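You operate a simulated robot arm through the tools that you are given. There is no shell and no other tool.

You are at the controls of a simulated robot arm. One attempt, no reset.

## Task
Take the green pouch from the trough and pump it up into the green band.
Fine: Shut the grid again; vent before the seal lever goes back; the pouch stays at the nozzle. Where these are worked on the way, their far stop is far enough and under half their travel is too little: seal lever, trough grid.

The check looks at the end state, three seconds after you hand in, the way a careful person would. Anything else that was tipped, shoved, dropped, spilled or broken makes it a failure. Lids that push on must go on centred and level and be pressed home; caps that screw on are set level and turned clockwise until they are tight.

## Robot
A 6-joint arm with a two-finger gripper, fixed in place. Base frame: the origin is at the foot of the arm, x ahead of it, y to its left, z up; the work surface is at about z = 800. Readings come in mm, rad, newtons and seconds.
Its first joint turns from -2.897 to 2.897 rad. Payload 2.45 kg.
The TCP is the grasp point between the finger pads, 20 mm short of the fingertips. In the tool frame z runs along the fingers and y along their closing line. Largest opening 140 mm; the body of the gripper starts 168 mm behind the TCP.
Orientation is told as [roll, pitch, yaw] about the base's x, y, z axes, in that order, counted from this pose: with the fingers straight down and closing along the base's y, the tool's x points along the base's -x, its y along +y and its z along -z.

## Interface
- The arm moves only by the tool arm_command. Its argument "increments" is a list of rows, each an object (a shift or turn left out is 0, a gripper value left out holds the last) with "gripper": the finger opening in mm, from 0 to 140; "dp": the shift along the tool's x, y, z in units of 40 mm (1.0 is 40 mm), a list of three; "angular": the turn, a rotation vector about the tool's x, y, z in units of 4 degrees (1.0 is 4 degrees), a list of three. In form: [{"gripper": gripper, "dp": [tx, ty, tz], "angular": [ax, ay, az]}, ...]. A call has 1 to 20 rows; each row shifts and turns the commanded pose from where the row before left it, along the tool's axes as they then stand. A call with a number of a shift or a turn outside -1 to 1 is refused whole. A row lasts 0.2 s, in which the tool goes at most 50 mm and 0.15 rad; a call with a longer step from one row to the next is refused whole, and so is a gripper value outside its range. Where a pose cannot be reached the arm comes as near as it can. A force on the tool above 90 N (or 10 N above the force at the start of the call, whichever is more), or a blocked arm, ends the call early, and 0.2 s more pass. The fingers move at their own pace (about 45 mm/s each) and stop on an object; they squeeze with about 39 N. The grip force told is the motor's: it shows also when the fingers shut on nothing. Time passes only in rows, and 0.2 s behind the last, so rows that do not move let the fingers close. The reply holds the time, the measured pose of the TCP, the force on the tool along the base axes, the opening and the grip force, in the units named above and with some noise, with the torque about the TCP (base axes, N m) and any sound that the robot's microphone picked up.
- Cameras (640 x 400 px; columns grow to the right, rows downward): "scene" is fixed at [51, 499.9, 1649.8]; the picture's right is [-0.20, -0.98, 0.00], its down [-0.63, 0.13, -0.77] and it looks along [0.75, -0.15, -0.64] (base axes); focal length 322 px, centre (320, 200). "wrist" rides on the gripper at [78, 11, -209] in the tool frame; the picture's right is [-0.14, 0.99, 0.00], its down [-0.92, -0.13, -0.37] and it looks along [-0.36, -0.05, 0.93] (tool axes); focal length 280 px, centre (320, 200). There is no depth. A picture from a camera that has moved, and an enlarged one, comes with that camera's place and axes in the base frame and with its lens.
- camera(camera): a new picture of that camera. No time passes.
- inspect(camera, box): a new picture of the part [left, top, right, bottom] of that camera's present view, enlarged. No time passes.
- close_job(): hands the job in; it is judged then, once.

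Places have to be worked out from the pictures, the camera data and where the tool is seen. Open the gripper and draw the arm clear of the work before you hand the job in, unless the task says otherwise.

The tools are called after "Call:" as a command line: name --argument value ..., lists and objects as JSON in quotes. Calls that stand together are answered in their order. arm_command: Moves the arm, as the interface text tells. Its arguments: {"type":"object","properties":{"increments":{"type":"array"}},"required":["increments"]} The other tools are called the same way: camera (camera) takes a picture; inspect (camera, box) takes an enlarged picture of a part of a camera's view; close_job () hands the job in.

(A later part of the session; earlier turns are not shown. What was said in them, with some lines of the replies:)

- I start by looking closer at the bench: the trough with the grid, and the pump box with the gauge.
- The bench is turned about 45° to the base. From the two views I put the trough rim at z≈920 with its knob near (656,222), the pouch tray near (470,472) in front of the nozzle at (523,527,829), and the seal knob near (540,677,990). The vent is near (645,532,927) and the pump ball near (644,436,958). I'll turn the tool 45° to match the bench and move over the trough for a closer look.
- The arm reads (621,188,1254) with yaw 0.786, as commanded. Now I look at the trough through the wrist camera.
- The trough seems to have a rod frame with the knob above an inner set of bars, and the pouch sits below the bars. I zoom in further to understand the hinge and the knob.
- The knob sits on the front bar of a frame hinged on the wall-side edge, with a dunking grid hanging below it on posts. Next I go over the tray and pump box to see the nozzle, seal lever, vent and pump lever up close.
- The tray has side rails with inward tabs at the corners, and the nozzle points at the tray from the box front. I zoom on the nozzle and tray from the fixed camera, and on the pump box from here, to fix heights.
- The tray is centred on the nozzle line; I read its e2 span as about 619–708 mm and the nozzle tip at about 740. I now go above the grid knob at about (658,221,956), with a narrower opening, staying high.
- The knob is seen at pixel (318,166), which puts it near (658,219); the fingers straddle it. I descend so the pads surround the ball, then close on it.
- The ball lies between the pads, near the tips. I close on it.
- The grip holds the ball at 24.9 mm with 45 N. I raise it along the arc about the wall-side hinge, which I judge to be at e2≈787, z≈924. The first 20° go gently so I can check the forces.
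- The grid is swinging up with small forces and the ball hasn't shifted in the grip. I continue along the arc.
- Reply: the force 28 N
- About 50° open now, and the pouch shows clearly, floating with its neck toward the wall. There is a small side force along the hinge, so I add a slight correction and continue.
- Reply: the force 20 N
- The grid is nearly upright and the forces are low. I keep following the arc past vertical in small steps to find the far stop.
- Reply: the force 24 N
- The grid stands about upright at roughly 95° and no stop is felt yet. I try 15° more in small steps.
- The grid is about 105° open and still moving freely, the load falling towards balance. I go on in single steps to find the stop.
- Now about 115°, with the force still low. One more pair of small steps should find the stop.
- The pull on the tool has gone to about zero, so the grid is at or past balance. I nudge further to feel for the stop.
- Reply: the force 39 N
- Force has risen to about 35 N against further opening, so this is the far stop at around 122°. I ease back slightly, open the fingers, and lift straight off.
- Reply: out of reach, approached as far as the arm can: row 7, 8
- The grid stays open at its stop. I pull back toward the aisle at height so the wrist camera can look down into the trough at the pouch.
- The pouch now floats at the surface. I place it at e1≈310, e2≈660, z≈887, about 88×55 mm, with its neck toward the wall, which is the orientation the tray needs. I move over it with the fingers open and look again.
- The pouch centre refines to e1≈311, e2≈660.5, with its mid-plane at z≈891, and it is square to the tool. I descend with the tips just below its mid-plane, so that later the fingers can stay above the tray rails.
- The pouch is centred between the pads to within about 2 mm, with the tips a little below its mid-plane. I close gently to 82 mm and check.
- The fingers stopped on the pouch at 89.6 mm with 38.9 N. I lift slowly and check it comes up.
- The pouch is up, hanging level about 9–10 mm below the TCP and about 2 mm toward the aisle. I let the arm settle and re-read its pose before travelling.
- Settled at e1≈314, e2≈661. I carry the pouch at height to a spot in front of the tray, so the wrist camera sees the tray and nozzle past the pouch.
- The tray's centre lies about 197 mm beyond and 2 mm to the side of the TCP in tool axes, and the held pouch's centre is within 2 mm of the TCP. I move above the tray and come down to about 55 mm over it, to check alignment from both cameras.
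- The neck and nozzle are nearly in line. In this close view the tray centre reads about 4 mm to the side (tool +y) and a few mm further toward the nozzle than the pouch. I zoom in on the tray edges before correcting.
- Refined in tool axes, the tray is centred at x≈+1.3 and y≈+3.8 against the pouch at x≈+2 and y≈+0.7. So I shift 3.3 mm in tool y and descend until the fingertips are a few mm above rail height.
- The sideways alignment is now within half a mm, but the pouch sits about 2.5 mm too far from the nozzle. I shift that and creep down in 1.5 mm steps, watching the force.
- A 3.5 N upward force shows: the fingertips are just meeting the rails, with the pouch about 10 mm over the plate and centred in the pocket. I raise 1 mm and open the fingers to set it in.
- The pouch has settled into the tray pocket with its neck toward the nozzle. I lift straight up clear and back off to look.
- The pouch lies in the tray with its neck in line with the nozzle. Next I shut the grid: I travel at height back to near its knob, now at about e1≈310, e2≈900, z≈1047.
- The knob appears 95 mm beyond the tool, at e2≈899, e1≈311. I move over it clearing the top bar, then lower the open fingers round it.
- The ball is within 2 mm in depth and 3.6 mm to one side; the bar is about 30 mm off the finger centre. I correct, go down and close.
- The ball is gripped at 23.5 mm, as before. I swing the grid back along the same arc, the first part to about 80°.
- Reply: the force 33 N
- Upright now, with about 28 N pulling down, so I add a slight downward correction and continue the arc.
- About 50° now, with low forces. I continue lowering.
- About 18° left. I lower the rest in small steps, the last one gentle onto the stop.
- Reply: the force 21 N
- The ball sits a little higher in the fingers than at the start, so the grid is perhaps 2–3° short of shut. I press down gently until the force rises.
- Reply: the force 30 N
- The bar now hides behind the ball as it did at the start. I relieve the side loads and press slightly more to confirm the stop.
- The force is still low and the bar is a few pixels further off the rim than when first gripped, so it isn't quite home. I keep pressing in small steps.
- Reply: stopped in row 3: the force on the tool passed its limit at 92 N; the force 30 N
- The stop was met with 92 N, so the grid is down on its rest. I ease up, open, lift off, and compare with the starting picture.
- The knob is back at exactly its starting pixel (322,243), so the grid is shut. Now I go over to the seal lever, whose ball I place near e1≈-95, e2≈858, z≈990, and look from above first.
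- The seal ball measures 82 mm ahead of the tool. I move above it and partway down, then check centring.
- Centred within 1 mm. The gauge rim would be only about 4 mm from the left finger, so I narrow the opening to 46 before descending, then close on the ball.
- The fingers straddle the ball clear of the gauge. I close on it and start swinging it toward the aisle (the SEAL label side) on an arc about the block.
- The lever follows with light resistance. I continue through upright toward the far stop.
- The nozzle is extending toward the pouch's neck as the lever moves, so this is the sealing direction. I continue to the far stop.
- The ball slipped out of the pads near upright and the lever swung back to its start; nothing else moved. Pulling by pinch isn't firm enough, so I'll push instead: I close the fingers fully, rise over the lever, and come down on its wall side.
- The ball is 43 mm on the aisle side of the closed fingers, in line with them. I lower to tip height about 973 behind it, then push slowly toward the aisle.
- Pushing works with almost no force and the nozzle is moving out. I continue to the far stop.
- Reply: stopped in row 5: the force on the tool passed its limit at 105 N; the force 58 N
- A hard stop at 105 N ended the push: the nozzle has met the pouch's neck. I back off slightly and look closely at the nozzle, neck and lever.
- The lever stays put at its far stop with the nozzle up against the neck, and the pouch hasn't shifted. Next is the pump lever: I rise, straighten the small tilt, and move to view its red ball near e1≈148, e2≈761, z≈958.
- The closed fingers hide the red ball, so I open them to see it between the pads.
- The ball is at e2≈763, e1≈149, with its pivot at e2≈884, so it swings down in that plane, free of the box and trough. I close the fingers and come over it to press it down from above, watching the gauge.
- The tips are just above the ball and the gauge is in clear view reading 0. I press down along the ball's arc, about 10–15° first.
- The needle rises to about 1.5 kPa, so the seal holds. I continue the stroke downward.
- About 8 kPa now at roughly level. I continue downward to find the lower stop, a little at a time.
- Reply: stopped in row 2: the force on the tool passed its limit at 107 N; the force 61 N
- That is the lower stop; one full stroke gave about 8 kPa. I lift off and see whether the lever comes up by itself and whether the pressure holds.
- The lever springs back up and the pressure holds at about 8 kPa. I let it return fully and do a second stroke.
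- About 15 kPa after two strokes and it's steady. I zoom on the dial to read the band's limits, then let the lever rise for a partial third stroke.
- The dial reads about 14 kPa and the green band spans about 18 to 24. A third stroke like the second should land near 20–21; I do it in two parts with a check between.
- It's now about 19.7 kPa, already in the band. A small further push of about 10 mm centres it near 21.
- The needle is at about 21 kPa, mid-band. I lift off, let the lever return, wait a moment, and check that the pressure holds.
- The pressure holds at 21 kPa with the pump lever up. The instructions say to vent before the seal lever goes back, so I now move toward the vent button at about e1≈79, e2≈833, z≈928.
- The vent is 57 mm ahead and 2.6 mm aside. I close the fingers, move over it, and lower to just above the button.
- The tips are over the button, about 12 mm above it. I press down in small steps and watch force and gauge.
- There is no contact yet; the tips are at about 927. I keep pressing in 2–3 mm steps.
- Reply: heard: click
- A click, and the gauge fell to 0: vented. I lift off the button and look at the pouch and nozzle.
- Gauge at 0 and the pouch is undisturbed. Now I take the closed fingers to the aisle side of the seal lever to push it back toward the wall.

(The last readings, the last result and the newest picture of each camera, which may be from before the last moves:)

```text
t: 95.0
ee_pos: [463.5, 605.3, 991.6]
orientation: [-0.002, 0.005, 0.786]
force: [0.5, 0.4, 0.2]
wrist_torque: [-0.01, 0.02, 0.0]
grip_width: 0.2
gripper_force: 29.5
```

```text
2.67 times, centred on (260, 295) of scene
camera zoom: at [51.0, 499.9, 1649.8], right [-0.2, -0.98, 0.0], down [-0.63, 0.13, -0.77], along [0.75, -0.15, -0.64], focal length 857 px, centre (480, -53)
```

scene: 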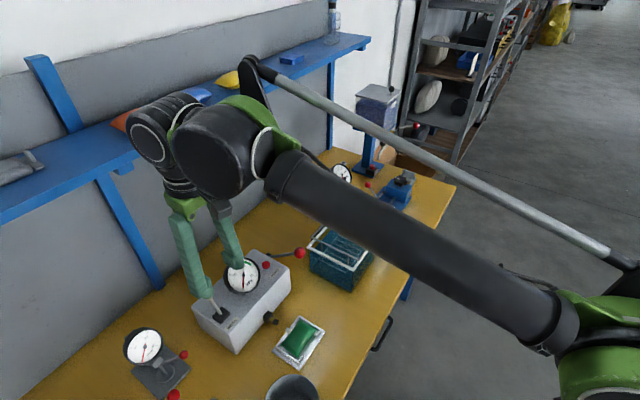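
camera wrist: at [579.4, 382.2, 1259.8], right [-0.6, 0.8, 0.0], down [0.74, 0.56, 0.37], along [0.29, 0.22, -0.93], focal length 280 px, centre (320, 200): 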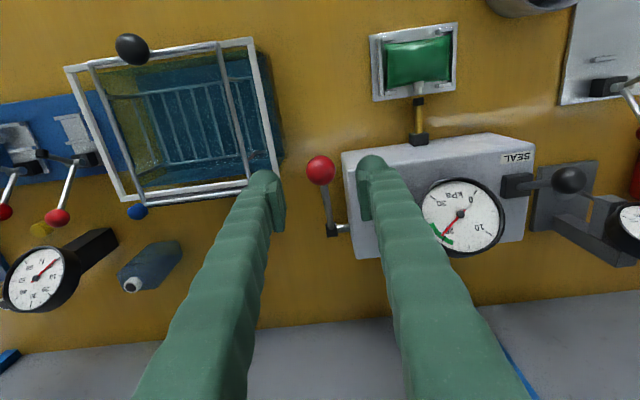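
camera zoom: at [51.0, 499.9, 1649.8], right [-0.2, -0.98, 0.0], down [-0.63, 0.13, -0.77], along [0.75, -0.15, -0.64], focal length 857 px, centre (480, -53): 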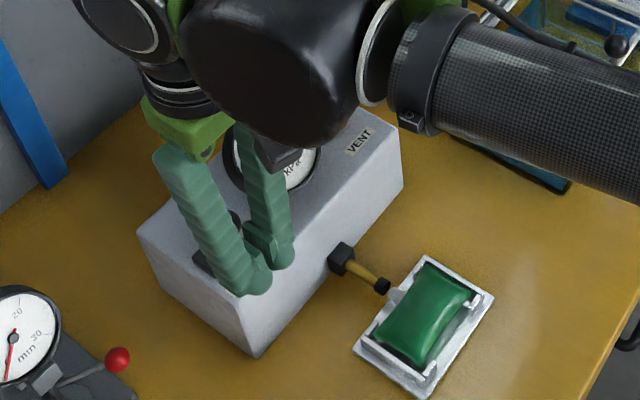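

The fingers are on the aisle side, about 36 mm from the ball and 4 mm off its line. I correct and push it toward the wall.

Call:
arm_command --increments '[{"dp": [0, -0.1, 0]}, {"dp": [-0.2, 0, 0]}, {"dp": [-0.2, 0, 0]}, {"dp": [-0.2, 0, 0]}, {"dp": [-0.2, 0, 0]}, {"dp": [-0.2, 0, 0]}, {"dp": [-0.2, 0, 0]}, {"dp": [-0.2, 0, 0]}, {}]'

Call:
inspect --camera "scene" --box '[180, 220, 340, 370]'

Call:
inspect --camera "wrist" --box '[220, 120, 420, 300]'

```text
t: 97.0
ee_pos: [506.8, 640.4, 991.9]
orientation: [-0.003, 0.002, 0.786]
force: [0.7, -0.7, -0.1]
wrist_torque: [0.0, -0.02, -0.03]
grip_width: 0.0
gripper_force: 29.4
```

```text
2.67 times, centred on (260, 295) of scene
camera zoom: at [51.0, 499.9, 1649.8], right [-0.2, -0.98, 0.0], down [-0.63, 0.13, -0.77], along [0.75, -0.15, -0.64], focal length 857 px, centre (480, -53)
```

zoom: 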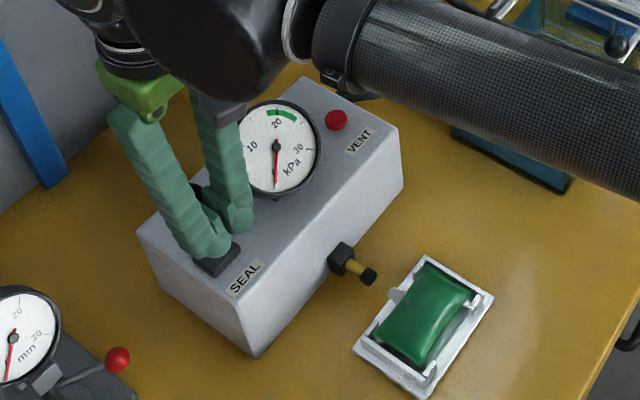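

```text
2.22 times, centred on (320, 210) of wrist
camera zoom: at [442.6, 591.8, 1201.3], right [-0.6, 0.8, 0.0], down [0.74, 0.56, 0.37], along [0.29, 0.22, -0.93], focal length 623 px, centre (320, 178)
```

zoom: 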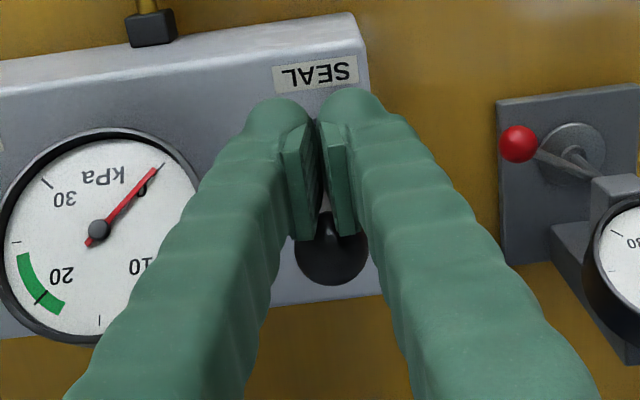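

The nozzle is retracting and the pouch stays in place. I continue in smaller steps to the lever's home stop.

Call:
arm_command --increments '[{"dp": [-0.12, 0, 0]}, {"dp": [-0.12, 0, 0]}, {"dp": [-0.12, 0, 0]}, {"dp": [-0.1, 0, 0]}, {"dp": [-0.08, 0, 0]}, {}]'

Call:
inspect --camera "wrist" --box '[220, 120, 420, 300]'

Call:
inspect --camera "scene" --box '[180, 220, 340, 370]'

```text
t: 98.4
ee_pos: [521.1, 654.0, 991.4]
orientation: [-0.002, 0.005, 0.784]
force: [-14.1, -12.6, -10.7]
wrist_torque: [-0.37, 0.17, 0.1]
grip_width: 6.0
gripper_force: 28.9
```

```text
2.22 times, centred on (320, 210) of wrist
camera zoom: at [456.8, 605.4, 1201.5], right [-0.6, 0.8, 0.0], down [0.74, 0.56, 0.36], along [0.29, 0.22, -0.93], focal length 623 px, centre (320, 178)
```

zoom: 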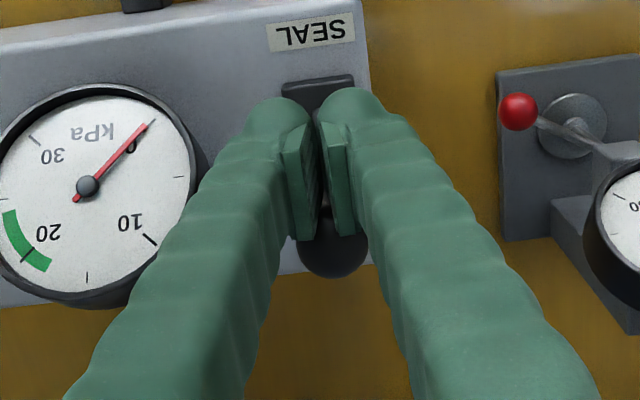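

```text
2.67 times, centred on (260, 295) of scene
camera zoom: at [51.0, 499.9, 1649.8], right [-0.2, -0.98, 0.0], down [-0.63, 0.13, -0.77], along [0.75, -0.15, -0.64], focal length 857 px, centre (480, -53)
```

zoom: 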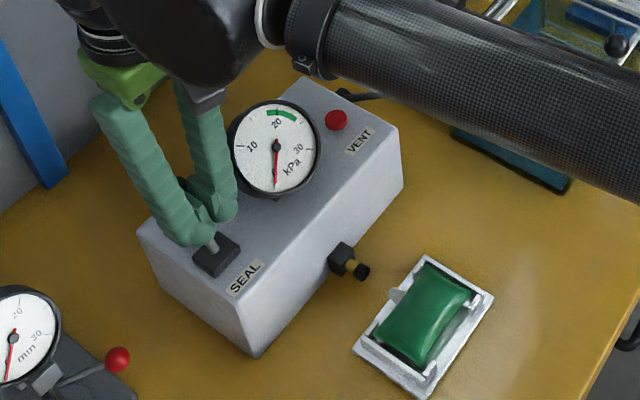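

About 19 N against the push shows the lever is at its home stop. I back off toward the aisle, lift clear, and inspect.

Call:
arm_command --increments '[{"dp": [0.3, 0, 0]}, {"dp": [0.5, 0, 0]}, {"dp": [0.5, 0, -0.3]}, {"dp": [0.3, 0, -0.8]}, {"dp": [0.3, 0, -0.9]}, {"dp": [0.3, 0, -0.9]}, {"dp": [0.9, 0, -0.2]}, {"dp": [0.95, 0, 0]}, {"dp": [0.95, 0, 0]}, {"dp": [0.95, 0, 0]}, {"gripper": 60}, {}]'

Call:
camera --camera "scene"

Call:
camera --camera "wrist"

Call:
inspect --camera "scene" --box '[180, 220, 340, 370]'

```text
t: 101.0
ee_pos: [357.9, 489.3, 1118.4]
orientation: [-0.003, 0.004, 0.784]
force: [0.2, 0.6, 0.1]
wrist_torque: [0.0, 0.0, -0.04]
grip_width: 51.9
gripper_force: 0.0
```

```text
taken
```

scene: 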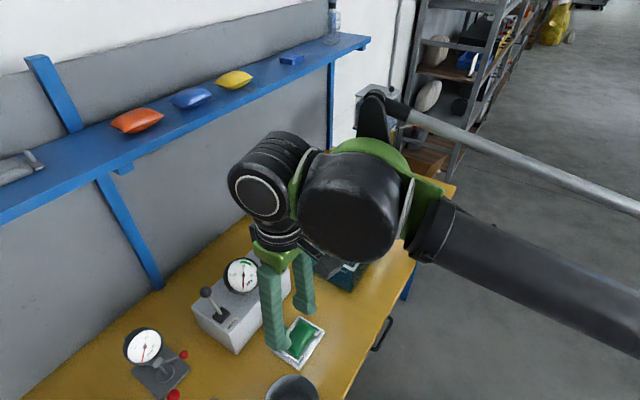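

```text
taken
camera wrist: at [295.0, 439.9, 1326.4], right [-0.6, 0.8, 0.0], down [0.74, 0.56, 0.37], along [0.29, 0.22, -0.93], focal length 280 px, centre (320, 200)
```

wrist: 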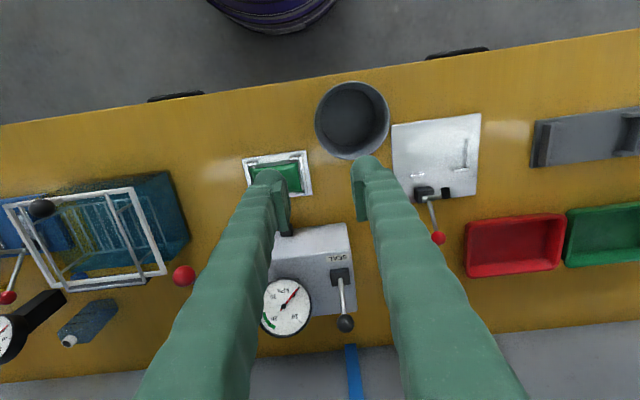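

```text
2.67 times, centred on (260, 295) of scene
camera zoom: at [51.0, 499.9, 1649.8], right [-0.2, -0.98, 0.0], down [-0.63, 0.13, -0.77], along [0.75, -0.15, -0.64], focal length 857 px, centre (480, -53)
```

zoom: 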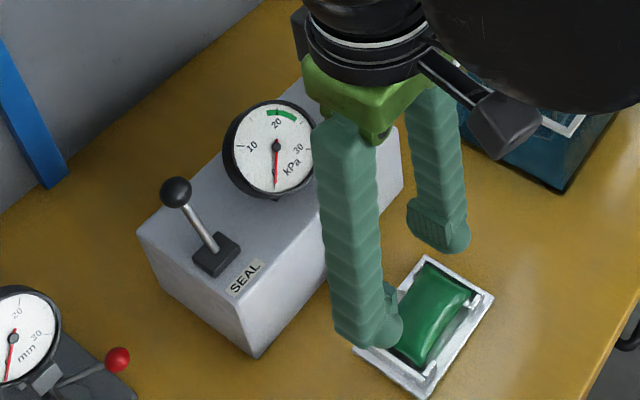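

The seal lever is back, the gauge reads 0 and the pouch is in the tray. I draw the arm well back and up, then make a final comparison with the start pictures.

Call:
arm_command --increments '[{"gripper": 100, "dp": [0.4, -0.4, -0.8]}, {"dp": [0.4, -0.4, -0.8]}, {"dp": [0.4, -0.4, -0.8]}, {"dp": [0.4, -0.4, -0.8]}, {"dp": [0.4, -0.6, -0.6]}, {"dp": [0.4, -0.6, -0.6]}, {"dp": [0.3, -0.7, -0.3]}, {"dp": [0.3, -0.7, 0]}, {"dp": [0.3, -0.7, 0]}, {}]'

Call:
camera --camera "scene"

Call:
inspect --camera "scene" --box '[180, 220, 340, 320]'

Call:
inspect --camera "scene" --box '[290, 140, 450, 300]'

Call:
inspect --camera "scene" --box '[255, 300, 335, 375]'

Call:
camera --camera "wrist"

```text
t: 103.2
ee_pos: [398.5, 252.8, 1303.3]
orientation: [-0.001, 0.003, 0.787]
force: [-0.1, 0.3, -0.4]
wrist_torque: [-0.01, 0.04, -0.01]
grip_width: 100.0
gripper_force: 0.1
```

```text
taken
```

scene: 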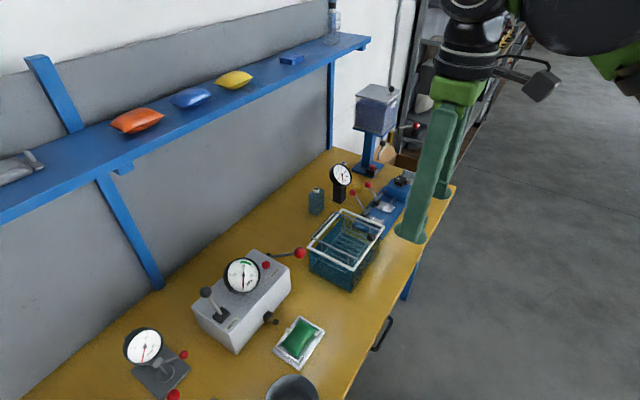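

```text
4.00 times, centred on (260, 270) of scene
camera zoom: at [51.0, 499.9, 1649.8], right [-0.2, -0.98, 0.0], down [-0.63, 0.13, -0.77], along [0.75, -0.15, -0.64], focal length 1286 px, centre (560, -80)
```

zoom: 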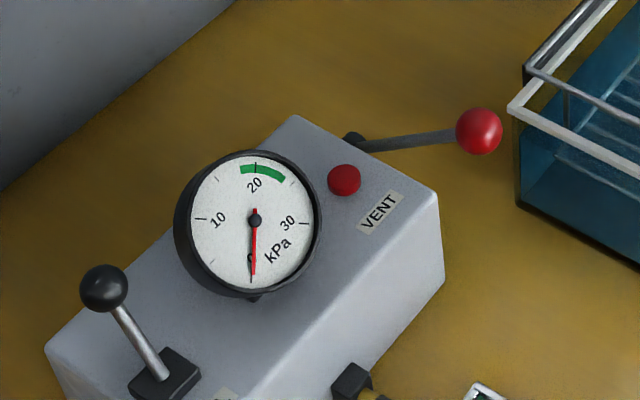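

```text
2.50 times, centred on (370, 220) of scene
camera zoom: at [51.0, 499.9, 1649.8], right [-0.2, -0.98, 0.0], down [-0.63, 0.13, -0.77], along [0.75, -0.15, -0.64], focal length 804 px, centre (195, 150)
```

zoom: 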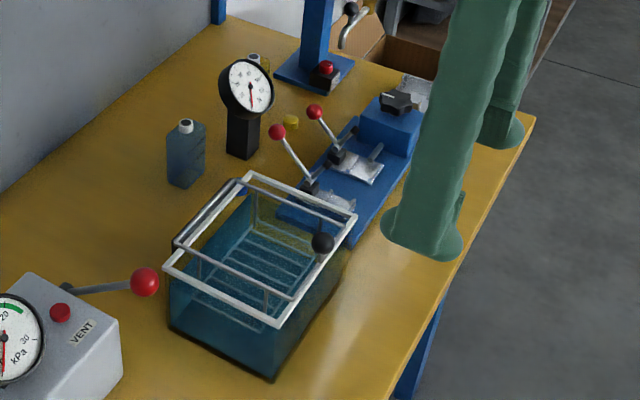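

```text
5.33 times, centred on (295, 338) of scene
camera zoom: at [51.0, 499.9, 1649.8], right [-0.2, -0.98, 0.0], down [-0.63, 0.13, -0.77], along [0.75, -0.15, -0.64], focal length 1715 px, centre (453, -533)
```

zoom: 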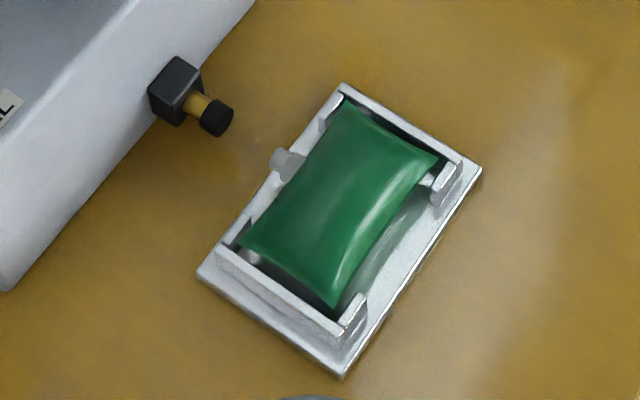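

```text
taken
camera wrist: at [335.7, 204.9, 1513.8], right [-0.6, 0.8, 0.0], down [0.74, 0.56, 0.37], along [0.29, 0.22, -0.93], focal length 280 px, centre (320, 200)
```

wrist: 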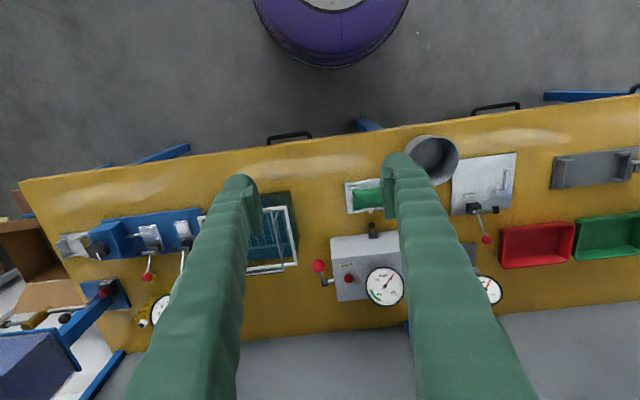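

Everything matches the start pictures: the seal lever ball, the pump ball, the vent and the shut grid's knob. The pouch lies in its nest at the nozzle. It was pumped to about 21 kPa in the green band and vented to 0 before the lever went back. The arm is clear and open, so I hand in.

Call:
close_job

```text
The job is handed in.
```

I took the green pouch from the trough, set it in the tray at the nozzle and pumped it to about 21 kPa, mid-way in the green band (about 18–24). I then vented it and put the seal lever back. The job is handed in; I have no verdict from the check.

- **Grid:** opened to its far stop, then shut again. Its knob is back at its starting place.
- **Seal lever:** my first try, gripping the ball, slipped out near upright and the lever swung back. I then pushed it to its far stop, and the nozzle met the pouch's neck.
- **Pressure:** it took three pump strokes, and the needle held steady for about two seconds after I let go of the pump lever.
- **Vent:** I pressed the button, heard a click and saw the gauge fall to 0 before the seal lever went back to its home stop.
- **End state:** the pouch is still in the tray at the nozzle, the gauge reads 0, nothing else was moved, and the arm is open and clear of the work.

I read "vent before the seal lever goes back" as meaning the lever should end up back, so the pouch is not under pressure now. If the needle was meant to be in the green band at hand-in, this end state would not meet that.
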